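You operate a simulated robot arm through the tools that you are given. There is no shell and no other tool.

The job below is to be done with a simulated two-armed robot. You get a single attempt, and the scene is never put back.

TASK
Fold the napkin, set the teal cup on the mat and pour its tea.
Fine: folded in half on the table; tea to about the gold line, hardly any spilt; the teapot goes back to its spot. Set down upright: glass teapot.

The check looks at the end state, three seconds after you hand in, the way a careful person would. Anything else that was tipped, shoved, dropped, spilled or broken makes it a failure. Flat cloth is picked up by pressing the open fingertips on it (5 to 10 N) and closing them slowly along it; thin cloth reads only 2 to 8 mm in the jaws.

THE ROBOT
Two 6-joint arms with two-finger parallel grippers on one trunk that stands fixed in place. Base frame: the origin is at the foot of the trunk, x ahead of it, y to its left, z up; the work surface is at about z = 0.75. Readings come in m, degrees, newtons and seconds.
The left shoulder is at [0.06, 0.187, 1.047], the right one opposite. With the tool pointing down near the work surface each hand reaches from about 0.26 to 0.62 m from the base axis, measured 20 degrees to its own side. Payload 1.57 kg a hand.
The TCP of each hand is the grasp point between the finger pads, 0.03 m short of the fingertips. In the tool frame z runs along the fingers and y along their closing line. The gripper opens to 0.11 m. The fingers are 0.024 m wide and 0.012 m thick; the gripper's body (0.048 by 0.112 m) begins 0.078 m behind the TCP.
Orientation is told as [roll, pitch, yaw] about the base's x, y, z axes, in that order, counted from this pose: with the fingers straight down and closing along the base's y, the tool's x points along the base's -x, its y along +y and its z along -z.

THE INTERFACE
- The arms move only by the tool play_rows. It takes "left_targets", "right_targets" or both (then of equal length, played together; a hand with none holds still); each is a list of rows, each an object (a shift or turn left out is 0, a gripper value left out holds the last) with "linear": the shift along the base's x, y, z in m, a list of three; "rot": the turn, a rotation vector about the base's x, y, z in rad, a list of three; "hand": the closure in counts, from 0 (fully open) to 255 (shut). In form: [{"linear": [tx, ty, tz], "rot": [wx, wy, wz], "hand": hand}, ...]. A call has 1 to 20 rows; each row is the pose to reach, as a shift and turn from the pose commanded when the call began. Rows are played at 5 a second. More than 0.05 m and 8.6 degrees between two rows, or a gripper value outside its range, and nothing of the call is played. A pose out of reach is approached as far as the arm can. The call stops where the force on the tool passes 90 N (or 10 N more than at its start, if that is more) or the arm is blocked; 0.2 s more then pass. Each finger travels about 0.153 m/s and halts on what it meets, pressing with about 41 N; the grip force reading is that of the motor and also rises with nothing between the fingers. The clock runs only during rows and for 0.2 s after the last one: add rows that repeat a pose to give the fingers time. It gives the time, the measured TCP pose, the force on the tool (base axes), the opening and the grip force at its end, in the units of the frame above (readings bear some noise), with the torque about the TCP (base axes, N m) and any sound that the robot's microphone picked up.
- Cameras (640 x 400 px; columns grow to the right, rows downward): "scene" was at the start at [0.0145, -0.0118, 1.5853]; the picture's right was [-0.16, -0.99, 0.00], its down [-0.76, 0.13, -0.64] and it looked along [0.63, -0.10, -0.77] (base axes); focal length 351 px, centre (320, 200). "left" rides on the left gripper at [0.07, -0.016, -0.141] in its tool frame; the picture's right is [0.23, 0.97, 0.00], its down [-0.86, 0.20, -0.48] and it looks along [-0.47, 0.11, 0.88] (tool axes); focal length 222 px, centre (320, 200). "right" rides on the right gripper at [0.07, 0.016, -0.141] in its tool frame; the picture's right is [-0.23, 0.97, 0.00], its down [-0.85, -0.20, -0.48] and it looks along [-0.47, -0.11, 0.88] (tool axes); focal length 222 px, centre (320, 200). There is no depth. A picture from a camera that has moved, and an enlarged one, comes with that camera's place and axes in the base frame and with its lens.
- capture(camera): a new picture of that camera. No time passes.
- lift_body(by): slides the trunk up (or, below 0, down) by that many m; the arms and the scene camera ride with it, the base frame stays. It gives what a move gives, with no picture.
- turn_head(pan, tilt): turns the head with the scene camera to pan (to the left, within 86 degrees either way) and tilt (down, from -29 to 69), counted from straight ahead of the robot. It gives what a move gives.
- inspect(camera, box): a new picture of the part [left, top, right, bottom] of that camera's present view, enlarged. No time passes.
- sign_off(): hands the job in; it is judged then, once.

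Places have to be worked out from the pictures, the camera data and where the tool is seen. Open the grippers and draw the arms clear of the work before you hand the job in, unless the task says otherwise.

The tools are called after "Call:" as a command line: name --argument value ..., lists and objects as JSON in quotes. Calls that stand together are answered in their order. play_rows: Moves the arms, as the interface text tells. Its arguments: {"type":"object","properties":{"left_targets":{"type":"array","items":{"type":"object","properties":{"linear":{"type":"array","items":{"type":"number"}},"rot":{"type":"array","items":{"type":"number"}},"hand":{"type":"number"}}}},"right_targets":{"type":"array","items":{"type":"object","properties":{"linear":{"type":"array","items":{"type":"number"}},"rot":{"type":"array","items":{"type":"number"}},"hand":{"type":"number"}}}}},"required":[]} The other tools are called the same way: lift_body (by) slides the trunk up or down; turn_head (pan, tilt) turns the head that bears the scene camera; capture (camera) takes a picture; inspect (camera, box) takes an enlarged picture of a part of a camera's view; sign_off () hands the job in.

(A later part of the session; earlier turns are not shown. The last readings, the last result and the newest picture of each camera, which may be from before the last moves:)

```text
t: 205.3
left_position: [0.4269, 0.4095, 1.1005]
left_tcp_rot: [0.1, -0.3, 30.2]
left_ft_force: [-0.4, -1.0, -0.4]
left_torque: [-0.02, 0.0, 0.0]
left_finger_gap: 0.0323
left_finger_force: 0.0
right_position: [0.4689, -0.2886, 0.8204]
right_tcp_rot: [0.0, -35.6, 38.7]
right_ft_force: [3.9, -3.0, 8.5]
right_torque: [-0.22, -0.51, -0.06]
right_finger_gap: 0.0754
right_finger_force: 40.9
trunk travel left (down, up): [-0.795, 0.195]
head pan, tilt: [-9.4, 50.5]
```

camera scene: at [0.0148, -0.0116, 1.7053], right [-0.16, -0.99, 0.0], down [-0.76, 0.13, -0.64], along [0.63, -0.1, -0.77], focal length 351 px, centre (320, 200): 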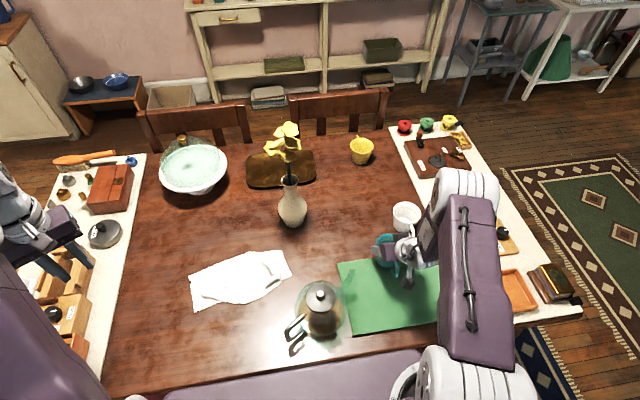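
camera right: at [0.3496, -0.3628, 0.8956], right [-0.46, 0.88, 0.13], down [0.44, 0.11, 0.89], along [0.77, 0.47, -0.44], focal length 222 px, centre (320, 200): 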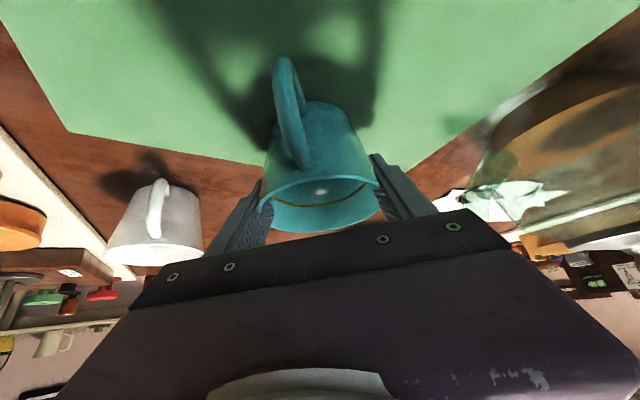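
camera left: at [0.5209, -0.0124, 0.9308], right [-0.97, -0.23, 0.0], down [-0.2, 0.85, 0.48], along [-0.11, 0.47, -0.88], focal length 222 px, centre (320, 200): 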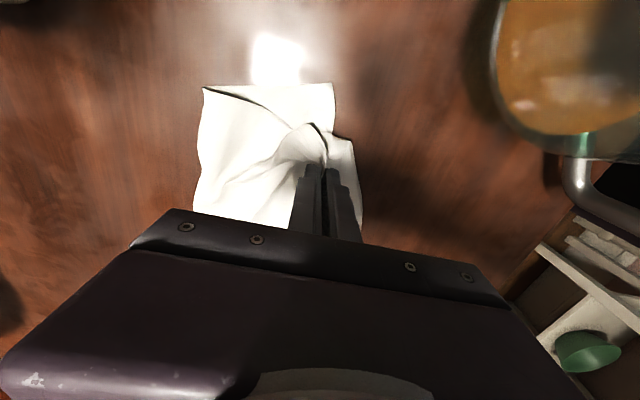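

It's down to 8.5 N. I ease another 0.6 mm and open the fingers slowly.

Call:
play_rows --right_targets '[{"linear": [0, 0, 0.0006], "hand": 98}, {"linear": [0, 0, 0.0006], "hand": 90}, {"linear": [0, 0, 0.0006], "hand": 80}, {"linear": [0, 0, 0.0006], "hand": 68}, {"linear": [0, 0, 0.0006], "hand": 54}, {"linear": [0, 0, 0.0006], "hand": 40}, {"linear": [0, 0, 0.0006], "hand": 20}, {"linear": [0, 0, 0.0006], "hand": 0}, {"linear": [0, 0, 0.0006], "hand": 0}]'

Call:
capture --camera "right"

Call:
inspect --camera "scene" --box '[320, 200, 460, 320]'

```text
t: 207.3
left_position: [0.4256, 0.4083, 1.1005]
left_tcp_rot: [0.0, -0.3, 30.3]
left_ft_force: [0.4, 0.3, 0.6]
left_torque: [-0.03, 0.01, -0.03]
left_finger_gap: 0.0325
left_finger_force: 0.0
right_position: [0.4691, -0.2887, 0.8215]
right_tcp_rot: [0.0, -35.6, 38.7]
right_ft_force: [-0.5, -0.1, -1.2]
right_torque: [0.04, -0.04, -0.01]
right_finger_gap: 0.1101
right_finger_force: 0.1
trunk travel left (down, up): [-0.795, 0.195]
head pan, tilt: [-9.4, 50.5]
```

```text
taken
camera right: at [0.3502, -0.363, 0.8972], right [-0.46, 0.88, 0.13], down [0.45, 0.1, 0.89], along [0.76, 0.47, -0.44], focal length 222 px, centre (320, 200)
```

right: 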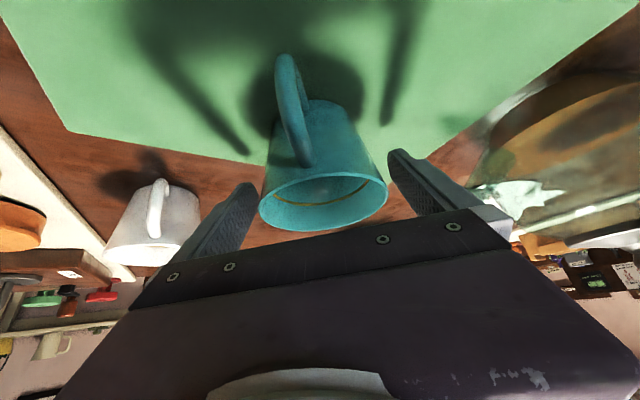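

```text
3.33 times, centred on (390, 260) of scene
camera zoom: at [0.0146, -0.0118, 1.7053], right [-0.16, -0.99, 0.0], down [-0.76, 0.13, -0.64], along [0.63, -0.1, -0.77], focal length 1170 px, centre (87, 0)
```

zoom: 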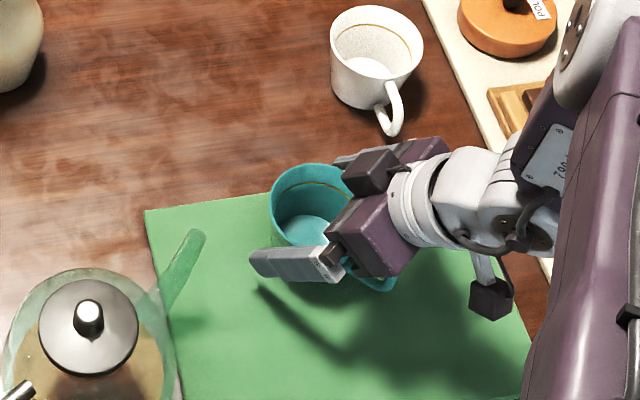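

The cup stands upright and free on the mat. I retract along the tool axis, then rise clear.

Call:
play_rows --right_targets '[{"linear": [-0.012, -0.01, 0.022]}, {"linear": [-0.025, -0.02, 0.045]}, {"linear": [-0.038, -0.03, 0.068]}, {"linear": [-0.05, -0.04, 0.092]}, {"linear": [-0.05, -0.045, 0.13]}, {"linear": [-0.045, -0.05, 0.17], "rot": [0, 0, -0.1]}, {"linear": [-0.04, -0.05, 0.2], "rot": [0, 0, -0.2]}]'

Call:
capture --camera "scene"

Call:
inspect --camera "scene" --box '[330, 220, 450, 310]'

```text
t: 208.9
left_position: [0.4264, 0.4108, 1.1009]
left_tcp_rot: [-0.2, -0.4, 30.3]
left_ft_force: [-0.2, 0.8, -1.1]
left_torque: [0.02, -0.01, 0.0]
left_finger_gap: 0.0325
left_finger_force: 0.0
right_position: [0.4285, -0.3381, 1.0262]
right_tcp_rot: [-0.1, -35.6, 27.2]
right_ft_force: [0.7, -0.1, -0.7]
right_torque: [-0.02, 0.01, -0.01]
right_finger_gap: 0.1099
right_finger_force: 0.1
trunk travel left (down, up): [-0.795, 0.195]
head pan, tilt: [-9.4, 50.5]
```

```text
taken
camera scene: at [0.0137, -0.0106, 1.7052], right [-0.16, -0.99, 0.0], down [-0.76, 0.13, -0.64], along [0.63, -0.11, -0.77], focal length 351 px, centre (320, 200)
```

scene: 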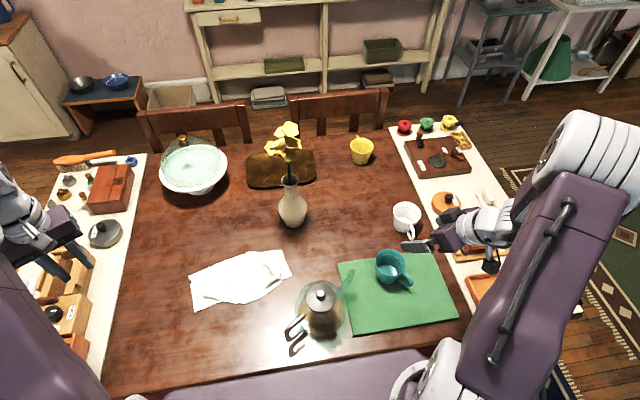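

```text
4.44 times, centred on (390, 265) of scene
camera zoom: at [0.0137, -0.0106, 1.7052], right [-0.16, -0.99, 0.0], down [-0.76, 0.13, -0.64], along [0.63, -0.11, -0.77], focal length 1559 px, centre (9, -89)
```

zoom: 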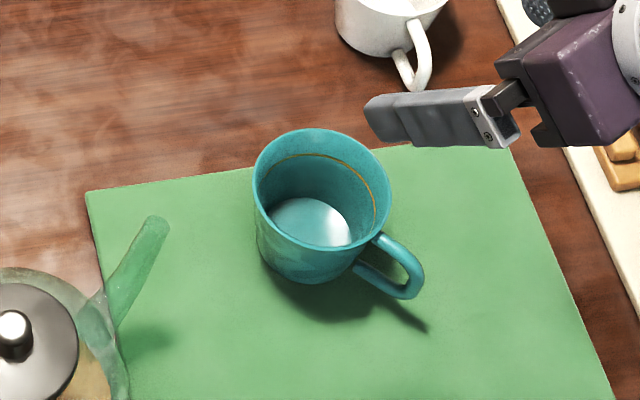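

The cup stands upright on the mat at about (0.472, −0.290). Before touching the teapot, I bring the right hand back to tool-down and restore the trunk height, staying well above everything.

Call:
play_rows --right_targets '[{"linear": [-0.01, 0.0, 0.03], "rot": [-0.057, 0.11, 0]}, {"linear": [-0.02, 0.0, 0.06], "rot": [-0.114, 0.22, 0]}, {"linear": [-0.03, 0.0, 0.08], "rot": [-0.17, 0.331, 0]}, {"linear": [-0.03, 0.0, 0.1], "rot": [-0.227, 0.441, 0]}, {"linear": [-0.03, 0.0, 0.12], "rot": [-0.284, 0.552, 0]}, {"linear": [-0.03, 0.0, 0.12], "rot": [-0.284, 0.552, 0]}]'

Call:
lift_body --by -0.12

Call:
play_rows --right_targets '[{"linear": [-0.008, 0.035, 0.0], "rot": [0, 0, -0.12], "hand": 60}, {"linear": [-0.016, 0.07, 0.0], "rot": [0, 0, -0.25], "hand": 60}, {"linear": [-0.024, 0.105, 0.0], "rot": [0, 0, -0.38]}, {"linear": [-0.03, 0.14, 0.0], "rot": [0, 0, -0.5]}, {"linear": [-0.036, 0.175, 0.0], "rot": [0, 0, -0.63]}, {"linear": [-0.042, 0.21, 0.0], "rot": [0, 0, -0.76]}, {"linear": [-0.05, 0.245, 0.0], "rot": [0, 0, -0.89]}, {"linear": [-0.058, 0.275, 0.0], "rot": [0, 0, -1.02]}, {"linear": [-0.066, 0.3, 0.0], "rot": [0, 0, -1.14]}, {"linear": [-0.074, 0.325, 0.0], "rot": [0, 0, -1.26]}, {"linear": [-0.08, 0.345, 0.0], "rot": [0, 0, -1.38]}, {"linear": [-0.085, 0.36, 0.0], "rot": [0, 0, -1.487]}, {"linear": [-0.085, 0.36, 0.0], "rot": [0, 0, -1.487]}]'

Call:
capture --camera "right"

Call:
capture --camera "scene"

```text
t: 210.3
left_position: [0.4269, 0.4089, 1.1004]
left_tcp_rot: [0.0, -0.2, 30.3]
left_ft_force: [0.3, 0.1, -0.2]
left_torque: [0.0, -0.01, -0.02]
left_finger_gap: 0.0324
left_finger_force: 0.0
right_position: [0.3993, -0.3405, 1.1429]
right_tcp_rot: [-0.1, 0.1, 27.2]
right_ft_force: [0.3, -0.3, 0.3]
right_torque: [0.02, 0.03, 0.01]
right_finger_gap: 0.1097
right_finger_force: 0.1
trunk travel left (down, up): [-0.795, 0.195]
head pan, tilt: [-9.4, 50.5]
```

```text
t: 211.8
left_position: [0.4268, 0.409, 0.9801]
left_tcp_rot: [0.0, -0.2, 30.3]
left_ft_force: [-0.3, -0.2, 0.4]
left_torque: [0.03, -0.01, 0.0]
left_finger_gap: 0.0324
left_finger_force: 0.0
right_position: [0.4001, -0.3401, 1.0205]
right_tcp_rot: [0.1, 0.0, 27.3]
right_ft_force: [-0.7, 0.3, 1.0]
right_torque: [0.0, -0.02, -0.01]
right_finger_gap: 0.1099
right_finger_force: 0.1
trunk travel left (down, up): [-0.675, 0.315]
head pan, tilt: [-9.4, 50.5]
```

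```text
t: 214.6
left_position: [0.4269, 0.4083, 0.9798]
left_tcp_rot: [0.0, -0.3, 30.3]
left_ft_force: [-0.6, 0.6, 0.2]
left_torque: [-0.02, 0.01, 0.02]
left_finger_gap: 0.0325
left_finger_force: 0.1
right_position: [0.3139, 0.02, 1.021]
right_tcp_rot: [0.0, 0.1, -58.1]
right_ft_force: [0.4, -0.8, -0.5]
right_torque: [-0.03, 0.04, 0.02]
right_finger_gap: 0.0843
right_finger_force: 0.1
trunk travel left (down, up): [-0.675, 0.315]
head pan, tilt: [-9.4, 50.5]
```

```text
taken
camera right: at [0.2911, 0.0887, 1.1628], right [0.95, 0.32, 0.0], down [0.28, -0.83, 0.48], along [0.15, -0.45, -0.88], focal length 222 px, centre (320, 200)
```

right: 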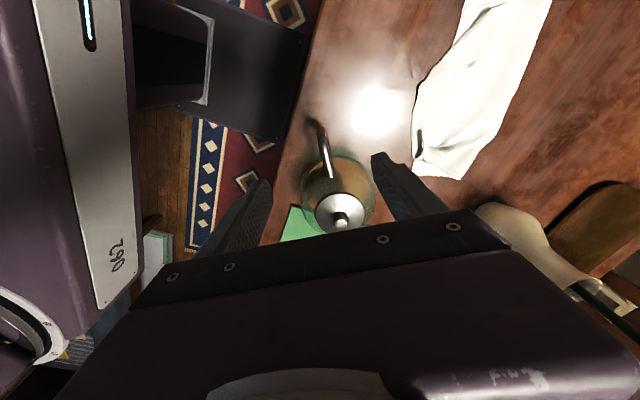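

```text
taken
camera scene: at [0.0146, -0.012, 1.5853], right [-0.16, -0.99, 0.0], down [-0.76, 0.13, -0.64], along [0.63, -0.1, -0.77], focal length 351 px, centre (320, 200)
```

scene: 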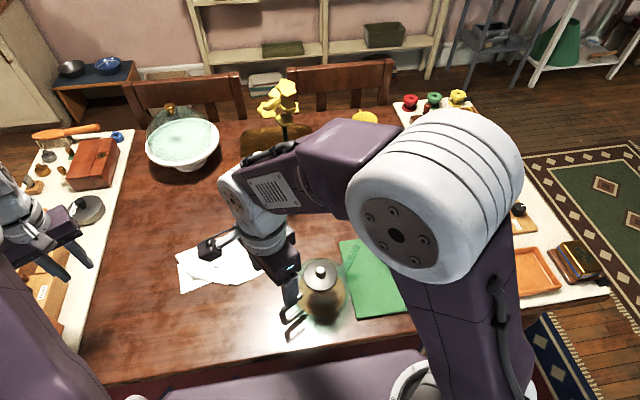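

The right hand is above the handle, aligned with it (yaw −58°), and no reach problems were reported. I zoom to refine the handle's exact position.

Call:
inspect --camera "right" --box '[260, 90, 400, 240]'

Call:
inspect --camera "scene" --box '[260, 240, 380, 340]'

```text
2.67 times, centred on (330, 165) of right
camera zoom: at [0.2911, 0.0887, 1.1628], right [0.95, 0.32, 0.0], down [0.28, -0.83, 0.48], along [0.15, -0.45, -0.88], focal length 592 px, centre (293, 293)
```

zoom: 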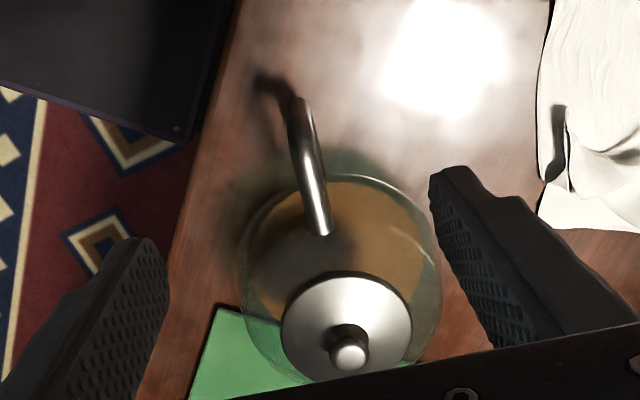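

```text
4.00 times, centred on (320, 290) of scene
camera zoom: at [0.0146, -0.012, 1.5853], right [-0.16, -0.99, 0.0], down [-0.76, 0.13, -0.64], along [0.63, -0.1, -0.77], focal length 1403 px, centre (320, -160)
```

zoom: 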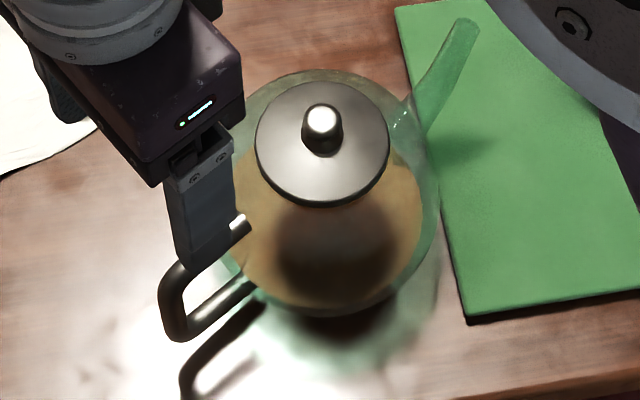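

The handle's vertical bar is near (0.3165, 0.026). Before grasping, I rehearse the pouring motion empty, with the trunk raised 12 cm so it uses the same arm configurations but stays clear of the pot and cup.

Call:
lift_body --by 0.12

Call:
play_rows --right_targets '[{"linear": [0.007, -0.027, -0.025]}, {"linear": [0.013, -0.053, -0.055]}, {"linear": [0.02, -0.078, -0.085]}, {"linear": [0.026, -0.102, -0.111]}, {"linear": [0.0239, -0.0981, -0.14], "rot": [0.1106, 0.07, 0]}, {"linear": [0.0237, -0.0978, -0.1086], "rot": [0.2212, 0.14, 0]}, {"linear": [0.0256, -0.1008, -0.0775], "rot": [0.3318, 0.21, 0]}, {"linear": [0.0297, -0.1073, -0.0671], "rot": [0.4424, 0.28, 0]}, {"linear": [0.0359, -0.1171, -0.053], "rot": [0.5531, 0.35, 0]}, {"linear": [0.0441, -0.1301, -0.0306], "rot": [0.6637, 0.42, 0]}, {"linear": [0.0541, -0.1459, -0.0054], "rot": [0.7743, 0.49, 0]}, {"linear": [0.0658, -0.1644, 0.017], "rot": [0.8849, 0.56, 0]}, {"linear": [0.0658, -0.1644, 0.017], "rot": [0.8849, 0.56, 0]}]'

Call:
capture --camera "scene"

```text
t: 216.1
left_position: [0.4263, 0.4086, 1.1]
left_tcp_rot: [-0.1, -0.3, 30.2]
left_ft_force: [0.8, 0.2, -0.3]
left_torque: [-0.01, 0.04, -0.01]
left_finger_gap: 0.0324
left_finger_force: 0.0
right_position: [0.3139, 0.0216, 1.1418]
right_tcp_rot: [0.0, 0.0, -58.0]
right_ft_force: [-1.0, -0.2, 0.6]
right_torque: [0.01, -0.01, -0.01]
right_finger_gap: 0.0843
right_finger_force: 0.2
trunk travel left (down, up): [-0.795, 0.195]
head pan, tilt: [-9.4, 50.5]
```

```text
t: 218.9
left_position: [0.4256, 0.4107, 1.0994]
left_tcp_rot: [0.0, -0.3, 30.3]
left_ft_force: [0.1, 0.2, 0.4]
left_torque: [0.02, 0.02, -0.01]
left_finger_gap: 0.0322
left_finger_force: 0.1
right_position: [0.38, -0.1439, 1.1574]
right_tcp_rot: [-0.4, 60.0, -58.2]
right_ft_force: [0.4, 0.2, 0.8]
right_torque: [-0.02, 0.0, 0.03]
right_finger_gap: 0.0844
right_finger_force: 0.1
trunk travel left (down, up): [-0.795, 0.195]
head pan, tilt: [-9.4, 50.5]
```

```text
taken
camera scene: at [0.0139, -0.011, 1.7053], right [-0.16, -0.99, 0.0], down [-0.76, 0.13, -0.64], along [0.63, -0.1, -0.77], focal length 351 px, centre (320, 200)
```

scene: 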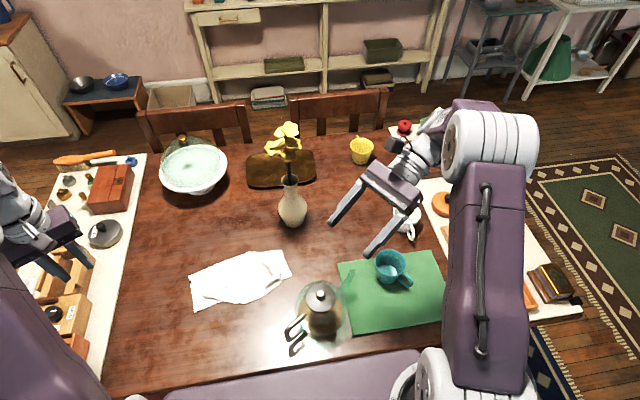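

The rehearsal to 60° worked with no reach problems, and the head camera keeps a clear view of the cup. I test a bit further to 75°, then return the same way.

Call:
play_rows --right_targets '[{"linear": [0.0132, -0.0208, 0.0195], "rot": [0.1106, 0.07, 0]}, {"linear": [0.0276, -0.0435, 0.0355], "rot": [0.2212, 0.14, 0]}, {"linear": [0.0276, -0.0435, 0.0355], "rot": [0.2212, 0.14, 0]}]'

Call:
play_rows --right_targets '[{"linear": [-0.0144, 0.0227, -0.016], "rot": [-0.1106, -0.07, 0]}, {"linear": [-0.0276, 0.0435, -0.0355], "rot": [-0.2212, -0.14, 0]}, {"linear": [-0.0393, 0.062, -0.058], "rot": [-0.3318, -0.21, 0]}, {"linear": [-0.0493, 0.0778, -0.083], "rot": [-0.4424, -0.28, 0]}, {"linear": [-0.0575, 0.0908, -0.105], "rot": [-0.5531, -0.35, 0]}, {"linear": [-0.0637, 0.1006, -0.119], "rot": [-0.6637, -0.42, 0]}, {"linear": [-0.0678, 0.1071, -0.13], "rot": [-0.7743, -0.49, 0]}, {"linear": [-0.0697, 0.1101, -0.15], "rot": [-0.8849, -0.56, 0]}, {"linear": [-0.0695, 0.1098, -0.15], "rot": [-0.9955, -0.63, 0]}, {"linear": [-0.0674, 0.1059, -0.12], "rot": [-1.1061, -0.7, 0]}, {"linear": [-0.078, 0.14, -0.08], "rot": [-1.1061, -0.7, 0]}, {"linear": [-0.088, 0.18, -0.06], "rot": [-1.1061, -0.7, 0]}, {"linear": [-0.0908, 0.214, -0.05], "rot": [-1.1061, -0.7, 0]}, {"linear": [-0.0908, 0.214, -0.05], "rot": [-1.1061, -0.7, 0]}]'

Call:
lift_body --by -0.12

```text
t: 219.7
left_position: [0.4255, 0.4098, 1.099]
left_tcp_rot: [-0.1, -0.3, 30.3]
left_ft_force: [0.1, 0.5, 0.3]
left_torque: [0.03, -0.02, 0.02]
left_finger_gap: 0.0323
left_finger_force: 0.1
right_position: [0.381, -0.1623, 1.1796]
right_tcp_rot: [-0.7, 74.8, -58.6]
right_ft_force: [0.9, -0.4, 0.3]
right_torque: [0.02, -0.02, -0.04]
right_finger_gap: 0.0842
right_finger_force: 0.1
right hand out of reach, approached as far as the arm can: row 2, 3
trunk travel left (down, up): [-0.795, 0.195]
head pan, tilt: [-9.4, 50.5]
```

```text
refused: row 11 steps farther than a row can; nothing moved
```

```text
t: 221.2
left_position: [0.4268, 0.41, 0.9802]
left_tcp_rot: [0.1, -0.4, 30.3]
left_ft_force: [0.3, 0.9, 0.1]
left_torque: [-0.01, 0.01, -0.05]
left_finger_gap: 0.0322
left_finger_force: 0.0
right_position: [0.38, -0.1624, 1.0588]
right_tcp_rot: [-0.9, 74.8, -58.7]
right_ft_force: [0.0, 0.1, 0.0]
right_torque: [-0.03, 0.01, 0.04]
right_finger_gap: 0.0843
right_finger_force: 0.0
trunk travel left (down, up): [-0.675, 0.315]
head pan, tilt: [-9.4, 50.5]
```

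75° is slightly beyond reach, so I'll stay below about 65°. Now I un-tilt the empty hand in smaller steps and return above the handle.

Call:
play_rows --right_targets '[{"linear": [-0.006, 0.015, 0.0], "rot": [-0.1106, -0.07, 0]}, {"linear": [-0.012, 0.03, 0.0], "rot": [-0.2212, -0.14, 0]}, {"linear": [-0.018, 0.05, 0.0], "rot": [-0.3318, -0.21, 0]}, {"linear": [-0.024, 0.07, 0.0], "rot": [-0.4424, -0.28, 0]}, {"linear": [-0.03, 0.09, 0.0], "rot": [-0.5531, -0.35, 0]}, {"linear": [-0.036, 0.11, -0.01], "rot": [-0.6637, -0.42, 0]}, {"linear": [-0.042, 0.13, -0.02], "rot": [-0.7743, -0.49, 0]}, {"linear": [-0.048, 0.15, -0.03], "rot": [-0.8849, -0.56, 0]}, {"linear": [-0.055, 0.17, -0.04], "rot": [-0.9955, -0.63, 0]}, {"linear": [-0.0635, 0.188, -0.05], "rot": [-1.106, -0.7, 0]}, {"linear": [-0.0635, 0.188, -0.05], "rot": [-1.106, -0.7, 0]}]'

Call:
inspect --camera "right" --box '[260, 90, 400, 240]'

```text
t: 223.6
left_position: [0.4271, 0.4085, 0.98]
left_tcp_rot: [0.0, -0.4, 30.3]
left_ft_force: [-0.2, 0.8, 0.8]
left_torque: [0.02, -0.04, 0.01]
left_finger_gap: 0.0321
left_finger_force: 0.0
right_position: [0.3175, 0.0233, 1.0081]
right_tcp_rot: [0.2, -0.2, -58.0]
right_ft_force: [-0.6, -0.1, 0.0]
right_torque: [-0.01, 0.08, 0.0]
right_finger_gap: 0.0842
right_finger_force: 0.0
trunk travel left (down, up): [-0.675, 0.315]
head pan, tilt: [-9.4, 50.5]
```

```text
2.67 times, centred on (330, 165) of right
camera zoom: at [0.294, 0.0917, 1.1506], right [0.95, 0.32, 0.0], down [0.28, -0.83, 0.48], along [0.16, -0.45, -0.88], focal length 592 px, centre (293, 293)
```

zoom: 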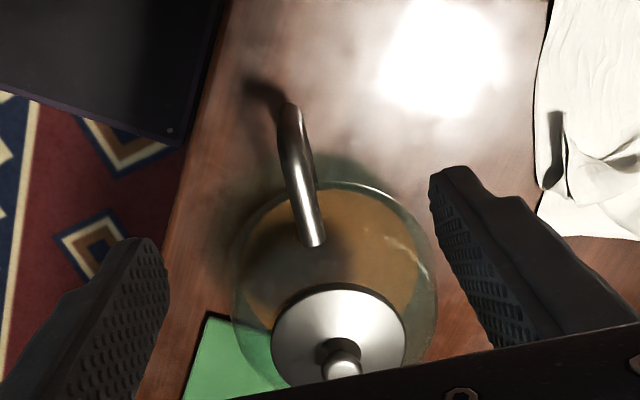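

Aligned again. I descend toward the handle, stopping above it for a check.

Call:
play_rows --right_targets '[{"linear": [-0.001, 0.0025, -0.035]}, {"linear": [-0.001, 0.0025, -0.07]}, {"linear": [-0.001, 0.0025, -0.1]}, {"linear": [-0.001, 0.0025, -0.115]}, {"linear": [-0.001, 0.0025, -0.115]}]'

Call:
inspect --camera "right" --box '[220, 60, 420, 240]'

Call:
inspect --camera "scene" --box '[250, 240, 370, 340]'

```text
t: 224.8
left_position: [0.4264, 0.4081, 0.9795]
left_tcp_rot: [0.0, -0.3, 30.3]
left_ft_force: [-1.2, -0.8, -0.2]
left_torque: [0.01, -0.02, 0.01]
left_finger_gap: 0.0323
left_finger_force: 0.0
right_position: [0.3162, 0.0266, 0.8937]
right_tcp_rot: [0.2, -0.2, -58.0]
right_ft_force: [0.5, -0.3, 0.1]
right_torque: [-0.01, 0.03, -0.01]
right_finger_gap: 0.0841
right_finger_force: 0.1
trunk travel left (down, up): [-0.675, 0.315]
head pan, tilt: [-9.4, 50.5]
```

```text
2.22 times, centred on (320, 150) of right
camera zoom: at [0.2921, 0.0951, 1.0352], right [0.95, 0.32, 0.0], down [0.28, -0.83, 0.48], along [0.16, -0.45, -0.88], focal length 494 px, centre (320, 311)
```

zoom: 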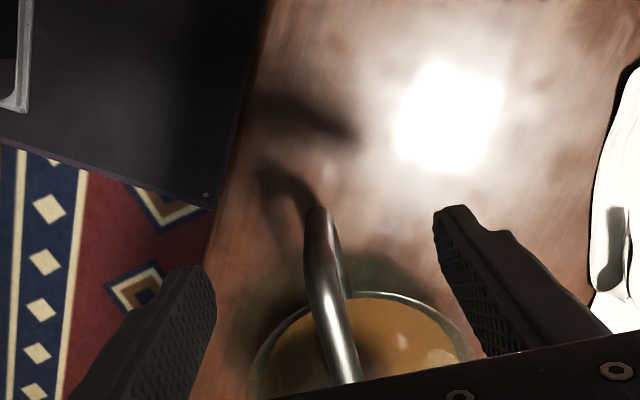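

```text
4.00 times, centred on (310, 290) of scene
camera zoom: at [0.0142, -0.0119, 1.5853], right [-0.16, -0.99, 0.0], down [-0.76, 0.13, -0.64], along [0.63, -0.1, -0.77], focal length 1403 px, centre (360, -160)
```

zoom: 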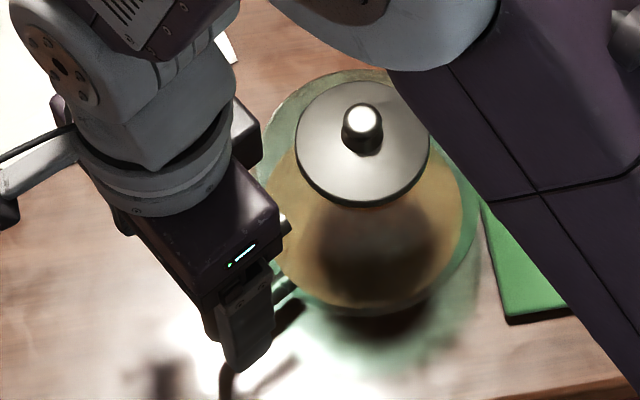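

The vertical bar is centred between the fingers at about (0.317, 0.0205). I nudge 4 mm toward the pot and descend to grasp height, z≈0.828.

Call:
play_rows --right_targets '[{"linear": [0.002, -0.0035, -0.02]}, {"linear": [0.002, -0.0035, -0.04]}, {"linear": [0.002, -0.0035, -0.056]}, {"linear": [0.002, -0.0035, -0.065]}, {"linear": [0.002, -0.0035, -0.065]}]'

Call:
inspect --camera "right" --box '[220, 60, 420, 240]'

```text
t: 226.0
left_position: [0.4264, 0.4097, 0.9805]
left_tcp_rot: [0.0, -0.3, 30.3]
left_ft_force: [0.1, 0.5, -0.3]
left_torque: [0.01, -0.01, 0.0]
left_finger_gap: 0.0323
left_finger_force: 0.1
right_position: [0.3188, 0.0242, 0.8295]
right_tcp_rot: [0.3, -0.3, -58.0]
right_ft_force: [-0.1, 0.1, -0.8]
right_torque: [0.02, 0.0, 0.02]
right_finger_gap: 0.084
right_finger_force: 0.1
trunk travel left (down, up): [-0.675, 0.315]
head pan, tilt: [-9.4, 50.5]
```

```text
2.22 times, centred on (320, 150) of right
camera zoom: at [0.2949, 0.0922, 0.9713], right [0.95, 0.32, 0.0], down [0.28, -0.83, 0.48], along [0.16, -0.45, -0.88], focal length 494 px, centre (320, 311)
```

zoom: 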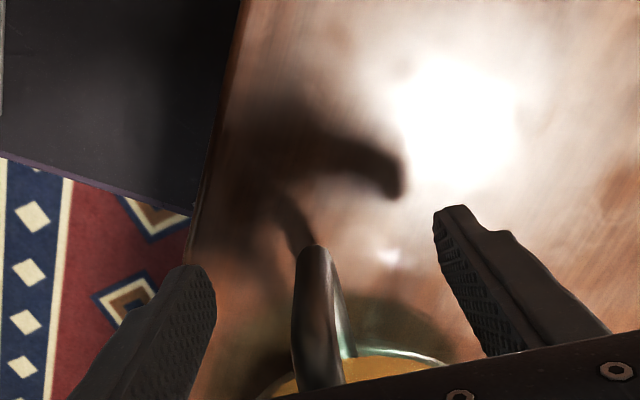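

The bar sits centrally between the fingers. I close gradually onto it.

Call:
play_rows --right_targets '[{"hand": 90}, {"hand": 120}, {"hand": 150}, {"hand": 175}, {"hand": 195}, {"hand": 210}, {"hand": 222}, {"hand": 235}, {"hand": 255}, {"hand": 255}, {"hand": 255}]'

Call:
inspect --camera "right" --box '[220, 60, 420, 240]'

Call:
inspect --camera "scene" --box '[250, 230, 390, 340]'

```text
t: 228.4
left_position: [0.4263, 0.4092, 0.9805]
left_tcp_rot: [0.0, -0.4, 30.3]
left_ft_force: [-0.3, 0.1, 0.4]
left_torque: [-0.01, 0.01, -0.01]
left_finger_gap: 0.0322
left_finger_force: 0.0
right_position: [0.3181, 0.024, 0.8302]
right_tcp_rot: [0.0, -0.2, -58.0]
right_ft_force: [-1.3, -1.2, 1.2]
right_torque: [-0.32, 0.25, -0.08]
right_finger_gap: 0.0137
right_finger_force: 30.0
trunk travel left (down, up): [-0.675, 0.315]
head pan, tilt: [-9.4, 50.5]
```

```text
2.22 times, centred on (320, 150) of right
camera zoom: at [0.2948, 0.0921, 0.9714], right [0.95, 0.32, 0.0], down [0.28, -0.83, 0.48], along [0.16, -0.45, -0.88], focal length 494 px, centre (320, 311)
```

zoom: 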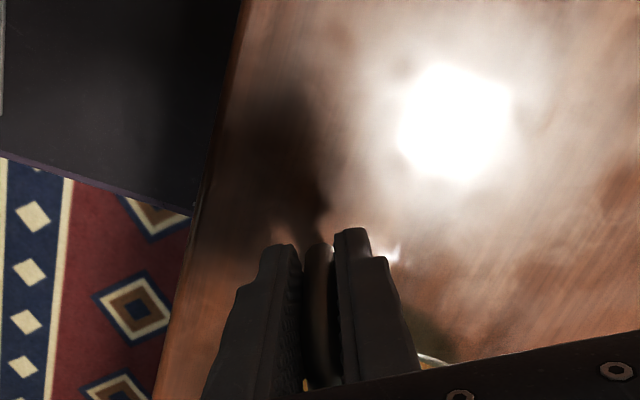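

```text
3.64 times, centred on (320, 285) of scene
camera zoom: at [0.0143, -0.0117, 1.5853], right [-0.16, -0.99, 0.0], down [-0.76, 0.13, -0.64], along [0.63, -0.1, -0.77], focal length 1276 px, centre (320, -109)
```

zoom: 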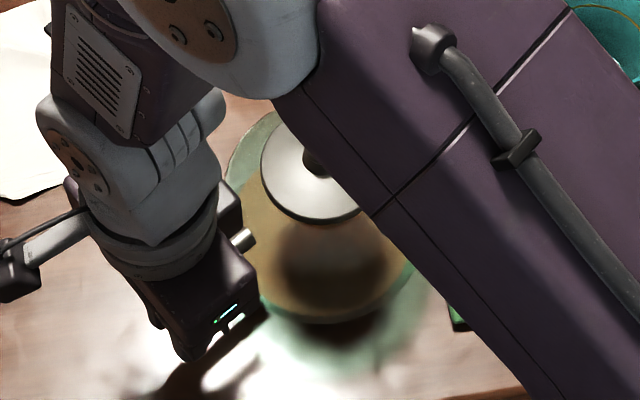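

Gripped at 13.7 mm with 30 N. I test by lifting just a few millimetres, watching weight and torque for slip.

Call:
play_rows --right_targets '[{"linear": [0, 0, 0.002]}, {"linear": [0, 0, 0.004]}, {"linear": [0, 0, 0.006]}, {"linear": [0, 0, 0.008]}, {"linear": [0, 0, 0.008]}]'

Call:
inspect --camera "scene" --box '[250, 230, 390, 340]'

Call:
inspect --camera "right" --box '[220, 60, 420, 240]'

```text
t: 229.6
left_position: [0.4278, 0.408, 0.9792]
left_tcp_rot: [0.1, -0.3, 30.3]
left_ft_force: [-0.2, -0.8, -0.7]
left_torque: [0.01, -0.01, 0.01]
left_finger_gap: 0.0322
left_finger_force: 0.0
right_position: [0.3194, 0.0237, 0.8379]
right_tcp_rot: [0.1, -0.1, -58.0]
right_ft_force: [1.1, -0.2, -7.0]
right_torque: [0.79, 0.49, -0.02]
right_finger_gap: 0.0138
right_finger_force: 30.0
trunk travel left (down, up): [-0.675, 0.315]
head pan, tilt: [-9.4, 50.5]
```

```text
3.64 times, centred on (320, 285) of scene
camera zoom: at [0.0154, -0.0118, 1.5852], right [-0.16, -0.99, 0.0], down [-0.76, 0.13, -0.64], along [0.63, -0.1, -0.77], focal length 1276 px, centre (320, -109)
```

zoom: 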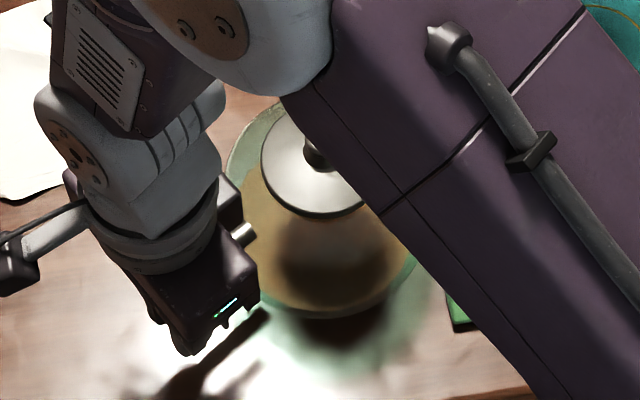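

```text
2.22 times, centred on (320, 150) of right
camera zoom: at [0.2954, 0.0915, 0.979], right [0.95, 0.32, 0.0], down [0.28, -0.83, 0.48], along [0.16, -0.45, -0.88], focal length 494 px, centre (320, 311)
```

zoom: 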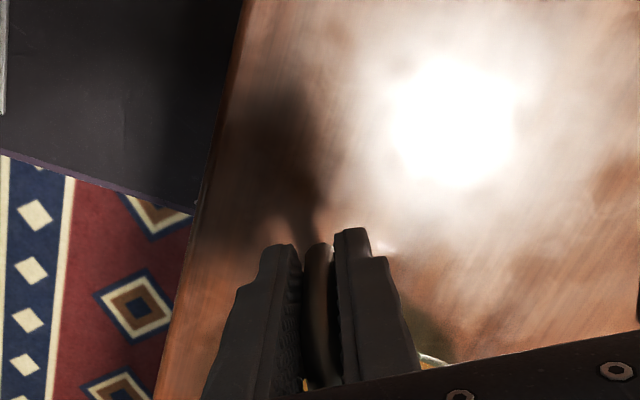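

The full weight, about 0.75 kg, is carried with no slip: the torque matches the lever arm. I lift further in gentle steps and check the pot's attitude.

Call:
play_rows --right_targets '[{"linear": [0, 0, 0.008]}, {"linear": [0, 0, 0.018]}, {"linear": [0, 0, 0.03]}, {"linear": [0, 0, 0.042]}, {"linear": [0, 0, 0.054]}, {"linear": [0, 0, 0.064]}, {"linear": [0, 0, 0.07]}, {"linear": [0, 0, 0.07]}]'

Call:
capture --camera "scene"

Call:
capture --camera "left"

```text
t: 231.4
left_position: [0.4278, 0.4089, 0.9806]
left_tcp_rot: [0.0, -0.2, 30.3]
left_ft_force: [-0.4, 0.7, -0.8]
left_torque: [-0.03, 0.02, -0.04]
left_finger_gap: 0.0323
left_finger_force: 0.1
right_position: [0.3188, 0.0245, 0.9055]
right_tcp_rot: [0.1, 0.0, -58.0]
right_ft_force: [-0.1, -0.1, -7.3]
right_torque: [0.75, 0.46, -0.03]
right_finger_gap: 0.0139
right_finger_force: 29.8
trunk travel left (down, up): [-0.675, 0.315]
head pan, tilt: [-9.4, 50.5]
```

```text
taken
camera scene: at [0.0155, -0.0118, 1.5852], right [-0.16, -0.99, 0.0], down [-0.76, 0.13, -0.64], along [0.63, -0.1, -0.77], focal length 351 px, centre (320, 200)
```

scene: 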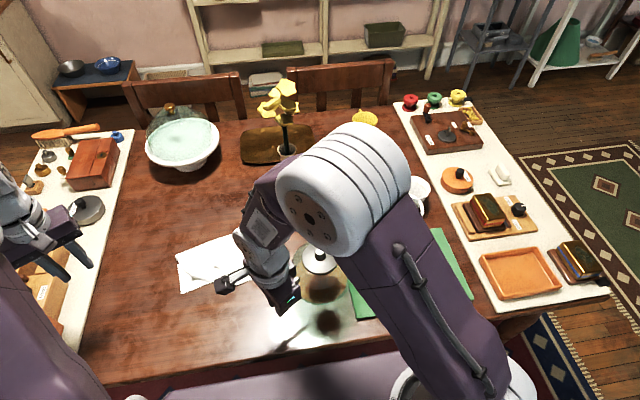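

```text
taken
camera left: at [0.3744, 0.3586, 1.1218], right [-0.69, 0.73, 0.0], down [0.64, 0.6, 0.48], along [0.35, 0.33, -0.88], focal length 222 px, centre (320, 200)
```

left: 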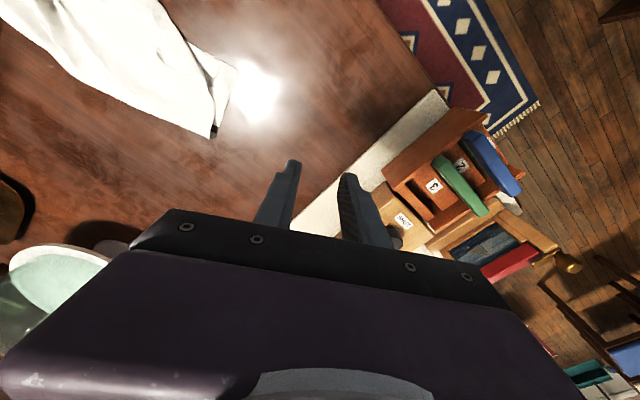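

Stable. I carry the pot slowly to the pre-pour position, so the spout tip will be above the near side of the cup, keeping it level.

Call:
play_rows --right_targets '[{"linear": [0.002, -0.008, 0.01]}, {"linear": [0.006, -0.026, 0.02]}, {"linear": [0.01, -0.046, 0.0245]}, {"linear": [0.014, -0.066, 0.0245]}, {"linear": [0.018, -0.086, 0.0245]}, {"linear": [0.022, -0.102, 0.0245]}, {"linear": [0.0232, -0.1085, 0.0245]}, {"linear": [0.0232, -0.1085, 0.0245]}]'

Call:
capture --camera "scene"

Call:
inspect --camera "scene" --box '[280, 190, 440, 320]'

```text
t: 233.2
left_position: [0.4283, 0.408, 0.9804]
left_tcp_rot: [0.0, -0.3, 30.2]
left_ft_force: [0.6, 0.8, -0.1]
left_torque: [0.01, -0.01, 0.0]
left_finger_gap: 0.0322
left_finger_force: 0.0
right_position: [0.3421, -0.0847, 0.9309]
right_tcp_rot: [0.2, -0.1, -58.0]
right_ft_force: [0.4, -0.8, -8.2]
right_torque: [0.77, 0.51, -0.01]
right_finger_gap: 0.014
right_finger_force: 30.7
trunk travel left (down, up): [-0.675, 0.315]
head pan, tilt: [-9.4, 50.5]
```

```text
taken
camera scene: at [0.0154, -0.012, 1.5852], right [-0.16, -0.99, 0.0], down [-0.76, 0.13, -0.64], along [0.63, -0.1, -0.77], focal length 351 px, centre (320, 200)
```

scene: 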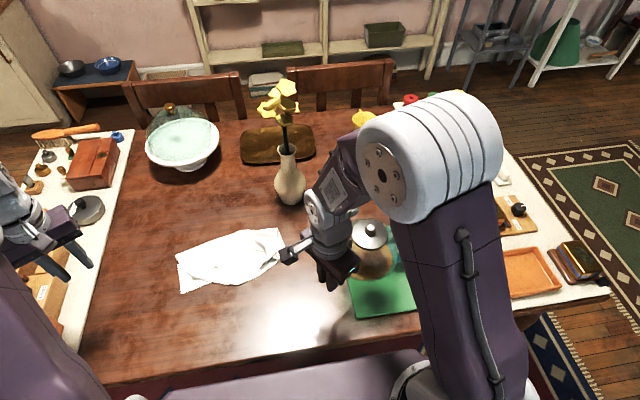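

```text
3.08 times, centred on (360, 255) of scene
camera zoom: at [0.0154, -0.012, 1.5852], right [-0.16, -0.99, 0.0], down [-0.76, 0.13, -0.64], along [0.63, -0.1, -0.77], focal length 1080 px, centre (197, 31)
```

zoom: 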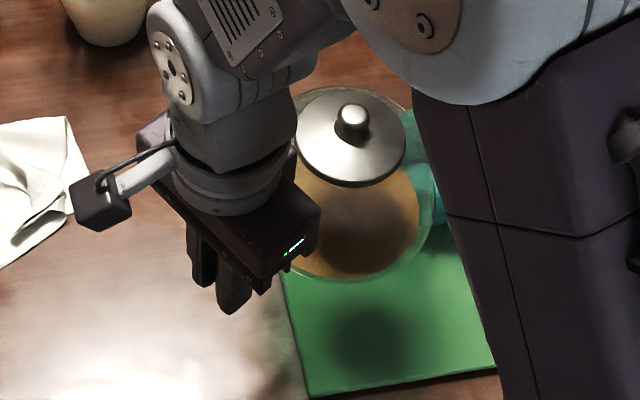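

The pot is level above the mat next to the cup, though the forearm hides the cup for now. I begin tilting about the spout tip, first to 15°, and look again.

Call:
play_rows --right_targets '[{"linear": [-0.0022, 0.0033, -0.006], "rot": [0.0553, 0.035, 0]}, {"linear": [-0.0043, 0.0066, -0.01], "rot": [0.1106, 0.07, 0]}, {"linear": [-0.0045, 0.0069, -0.007], "rot": [0.1659, 0.105, 0]}, {"linear": [-0.0045, 0.0069, -0.0035], "rot": [0.2212, 0.14, 0]}, {"linear": [-0.0045, 0.0069, -0.0035], "rot": [0.2212, 0.14, 0]}]'

Call:
capture --camera "scene"

Call:
inspect --camera "scene" --box '[300, 190, 460, 320]'

```text
t: 234.4
left_position: [0.4277, 0.4093, 0.9797]
left_tcp_rot: [0.1, -0.3, 30.3]
left_ft_force: [0.3, 0.5, 0.5]
left_torque: [-0.01, 0.01, 0.01]
left_finger_gap: 0.0323
left_finger_force: 0.1
right_position: [0.3372, -0.0779, 0.9281]
right_tcp_rot: [0.1, 14.8, -58.1]
right_ft_force: [-0.2, -0.4, -7.5]
right_torque: [0.7, 0.43, 0.0]
right_finger_gap: 0.0137
right_finger_force: 30.8
trunk travel left (down, up): [-0.675, 0.315]
head pan, tilt: [-9.4, 50.5]
```

```text
taken
camera scene: at [0.0153, -0.0118, 1.5852], right [-0.16, -0.99, 0.0], down [-0.76, 0.13, -0.64], along [0.63, -0.1, -0.77], focal length 351 px, centre (320, 200)
```

scene: 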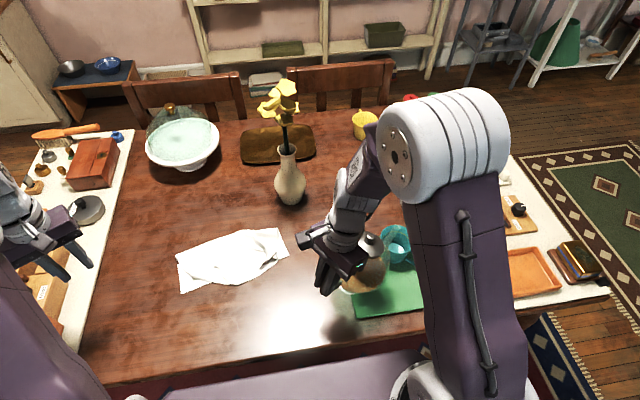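

```text
3.08 times, centred on (380, 255) of scene
camera zoom: at [0.0153, -0.0118, 1.5852], right [-0.16, -0.99, 0.0], down [-0.76, 0.13, -0.64], along [0.63, -0.1, -0.77], focal length 1080 px, centre (135, 31)
```

zoom: 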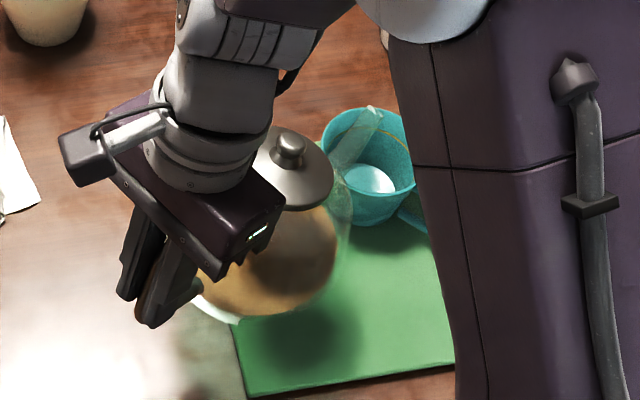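

The cup is visible and the spout tip is above its near-left inner side. I continue in small steps to 25°, dwell, and check for flow.

Call:
play_rows --right_targets '[{"linear": [0.0014, -0.0019, 0.0024], "rot": [0.0369, 0.0234, 0]}, {"linear": [0.0028, -0.0038, 0.0048], "rot": [0.0737, 0.0467, 0]}, {"linear": [0.0038, -0.0053, 0.01], "rot": [0.1106, 0.07, 0]}, {"linear": [0.0048, -0.0069, 0.0151], "rot": [0.1475, 0.0934, 0]}, {"linear": [0.0048, -0.0069, 0.0151], "rot": [0.1475, 0.0934, 0]}, {"linear": [0.0048, -0.0069, 0.0151], "rot": [0.1475, 0.0934, 0]}]'

Call:
inspect --camera "scene" --box '[320, 190, 440, 290]'

```text
t: 235.8
left_position: [0.4289, 0.4081, 0.9799]
left_tcp_rot: [0.0, -0.2, 30.3]
left_ft_force: [-1.0, -0.2, 0.2]
left_torque: [0.01, -0.01, 0.02]
left_finger_gap: 0.0322
left_finger_force: 0.1
right_position: [0.3424, -0.0856, 0.9427]
right_tcp_rot: [0.0, 24.9, -58.0]
right_ft_force: [-0.3, 0.9, -7.7]
right_torque: [0.62, 0.42, 0.0]
right_finger_gap: 0.0135
right_finger_force: 30.5
trunk travel left (down, up): [-0.675, 0.315]
head pan, tilt: [-9.4, 50.5]
```

```text
4.00 times, centred on (380, 240) of scene
camera zoom: at [0.0155, -0.0122, 1.5852], right [-0.16, -0.99, 0.0], down [-0.76, 0.13, -0.64], along [0.63, -0.1, -0.77], focal length 1403 px, centre (80, 40)
```

zoom: 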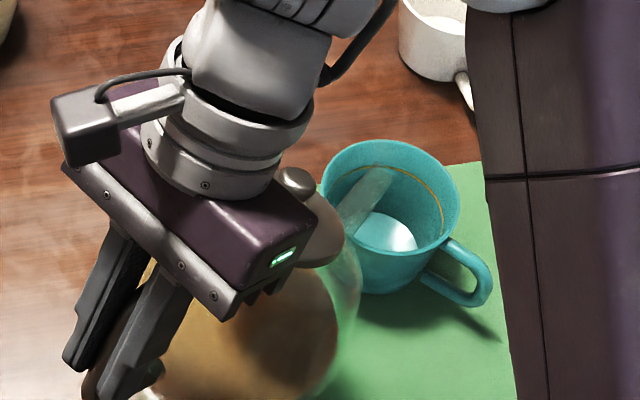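

Excellent view: the spout tip is inside the cup's outline, and no tea flows yet. I continue to 30° and dwell.

Call:
play_rows --right_targets '[{"linear": [0.0008, -0.0011, 0.004], "rot": [0.0184, 0.0117, 0]}, {"linear": [0.0015, -0.0023, 0.0075], "rot": [0.0369, 0.0234, 0]}, {"linear": [0.0022, -0.0034, 0.0113], "rot": [0.0553, 0.035, 0]}, {"linear": [0.0029, -0.0046, 0.015], "rot": [0.0737, 0.0467, 0]}, {"linear": [0.0029, -0.0046, 0.015], "rot": [0.0737, 0.0467, 0]}, {"linear": [0.0029, -0.0046, 0.015], "rot": [0.0737, 0.0467, 0]}]'

Call:
inspect --camera "scene" --box '[320, 190, 440, 290]'

```text
t: 237.2
left_position: [0.4266, 0.4082, 0.9793]
left_tcp_rot: [0.0, -0.3, 30.3]
left_ft_force: [0.5, -0.4, -0.9]
left_torque: [0.02, -0.02, -0.01]
left_finger_gap: 0.0322
left_finger_force: 0.0
right_position: [0.346, -0.0896, 0.9568]
right_tcp_rot: [0.0, 29.9, -57.9]
right_ft_force: [-0.9, 0.1, -8.1]
right_torque: [0.59, 0.37, -0.02]
right_finger_gap: 0.0138
right_finger_force: 30.0
trunk travel left (down, up): [-0.675, 0.315]
head pan, tilt: [-9.4, 50.5]
```

```text
4.00 times, centred on (380, 240) of scene
camera zoom: at [0.0154, -0.0121, 1.5852], right [-0.16, -0.99, 0.0], down [-0.76, 0.13, -0.64], along [0.63, -0.1, -0.77], focal length 1403 px, centre (80, 40)
```

zoom: 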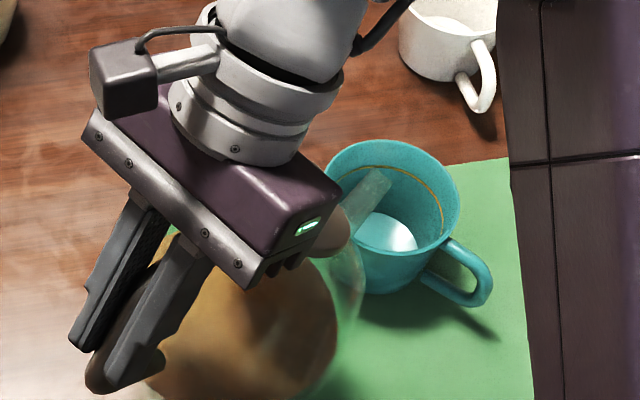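

Still no flow at 30°. I go on to 35° slowly.

Call:
play_rows --right_targets '[{"linear": [0.001, -0.0015, 0.0036], "rot": [0.0184, 0.0117, 0]}, {"linear": [0.0019, -0.003, 0.0072], "rot": [0.0369, 0.0234, 0]}, {"linear": [0.0029, -0.0046, 0.0108], "rot": [0.0553, 0.035, 0]}, {"linear": [0.0038, -0.0061, 0.0143], "rot": [0.0737, 0.0467, 0]}, {"linear": [0.0038, -0.0061, 0.0143], "rot": [0.0737, 0.0467, 0]}]'

Call:
inspect --camera "scene" --box '[320, 190, 440, 290]'

```text
t: 238.4
left_position: [0.4277, 0.4091, 0.9806]
left_tcp_rot: [0.0, -0.3, 30.3]
left_ft_force: [0.0, 0.8, -0.4]
left_torque: [-0.01, -0.02, -0.01]
left_finger_gap: 0.0322
left_finger_force: 0.0
right_position: [0.3483, -0.0958, 0.9734]
right_tcp_rot: [-0.1, 34.9, -58.1]
right_ft_force: [-0.4, -0.1, -8.0]
right_torque: [0.54, 0.34, 0.03]
right_finger_gap: 0.014
right_finger_force: 30.3
trunk travel left (down, up): [-0.675, 0.315]
head pan, tilt: [-9.4, 50.5]
```

```text
4.00 times, centred on (380, 240) of scene
camera zoom: at [0.0154, -0.012, 1.5852], right [-0.16, -0.99, 0.0], down [-0.76, 0.13, -0.64], along [0.63, -0.1, -0.77], focal length 1403 px, centre (80, 40)
```

zoom: 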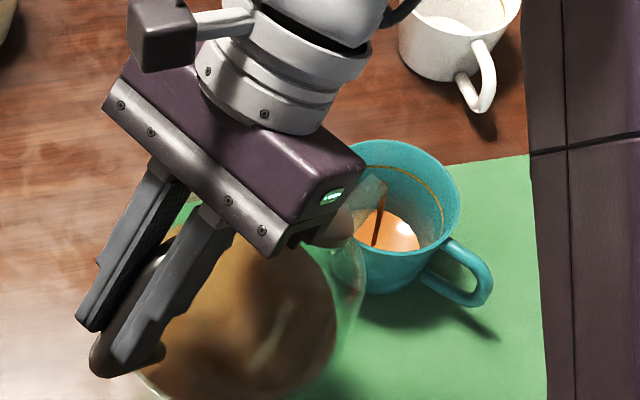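

Tea is flowing in a thin stream straight into the cup. I hold this tilt and watch the level.

Call:
play_rows --right_targets '[{"linear": [0, 0, 0]}, {"linear": [0, 0, 0]}, {"linear": [0, 0, 0]}, {"linear": [0, 0, 0]}]'

Call:
inspect --camera "scene" --box '[360, 205, 430, 275]'

```text
t: 239.4
left_position: [0.4281, 0.4083, 0.9802]
left_tcp_rot: [0.0, -0.3, 30.3]
left_ft_force: [-0.5, -0.2, -0.8]
left_torque: [-0.01, -0.02, -0.01]
left_finger_gap: 0.0324
left_finger_force: 0.0
right_position: [0.3488, -0.0957, 0.9717]
right_tcp_rot: [-0.1, 34.9, -58.1]
right_ft_force: [-0.6, 0.1, -7.9]
right_torque: [0.52, 0.34, -0.03]
right_finger_gap: 0.014
right_finger_force: 30.4
trunk travel left (down, up): [-0.675, 0.315]
head pan, tilt: [-9.4, 50.5]
```

```text
5.71 times, centred on (395, 240) of scene
camera zoom: at [0.0154, -0.0121, 1.5852], right [-0.16, -0.99, 0.0], down [-0.76, 0.13, -0.64], along [0.63, -0.1, -0.77], focal length 2005 px, centre (-109, -29)
```

zoom: 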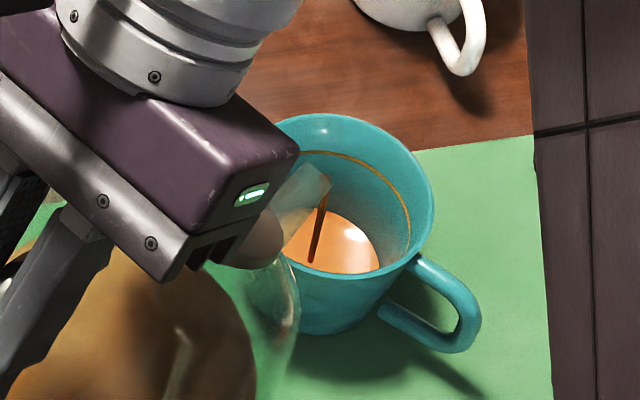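

The level is rising steadily and nothing is spilling. I hold a little longer.

Call:
play_rows --right_targets '[{"linear": [0, 0, 0]}, {"linear": [0, 0, 0]}, {"linear": [0, 0, 0]}, {"linear": [0, 0, 0]}, {"linear": [0, 0, 0]}, {"linear": [0, 0, 0]}, {"linear": [0, 0, 0]}]'

Call:
inspect --camera "scene" --box '[360, 205, 430, 275]'

```text
t: 241.0
left_position: [0.4272, 0.4088, 0.9803]
left_tcp_rot: [0.0, -0.3, 30.3]
left_ft_force: [-0.7, 0.3, 0.9]
left_torque: [-0.01, -0.02, 0.04]
left_finger_gap: 0.0326
left_finger_force: 0.0
right_position: [0.3495, -0.095, 0.9717]
right_tcp_rot: [0.0, 34.9, -58.1]
right_ft_force: [-0.1, 1.4, -6.9]
right_torque: [0.52, 0.33, -0.01]
right_finger_gap: 0.0136
right_finger_force: 30.7
trunk travel left (down, up): [-0.675, 0.315]
head pan, tilt: [-9.4, 50.5]
```

```text
5.71 times, centred on (395, 240) of scene
camera zoom: at [0.0154, -0.0121, 1.5852], right [-0.16, -0.99, 0.0], down [-0.76, 0.13, -0.64], along [0.63, -0.1, -0.77], focal length 2005 px, centre (-109, -29)
```

zoom: 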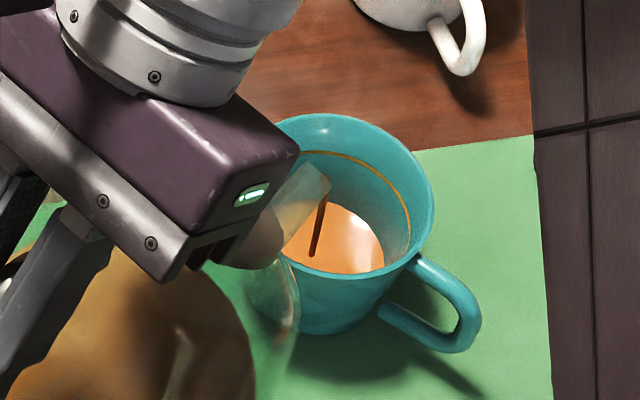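

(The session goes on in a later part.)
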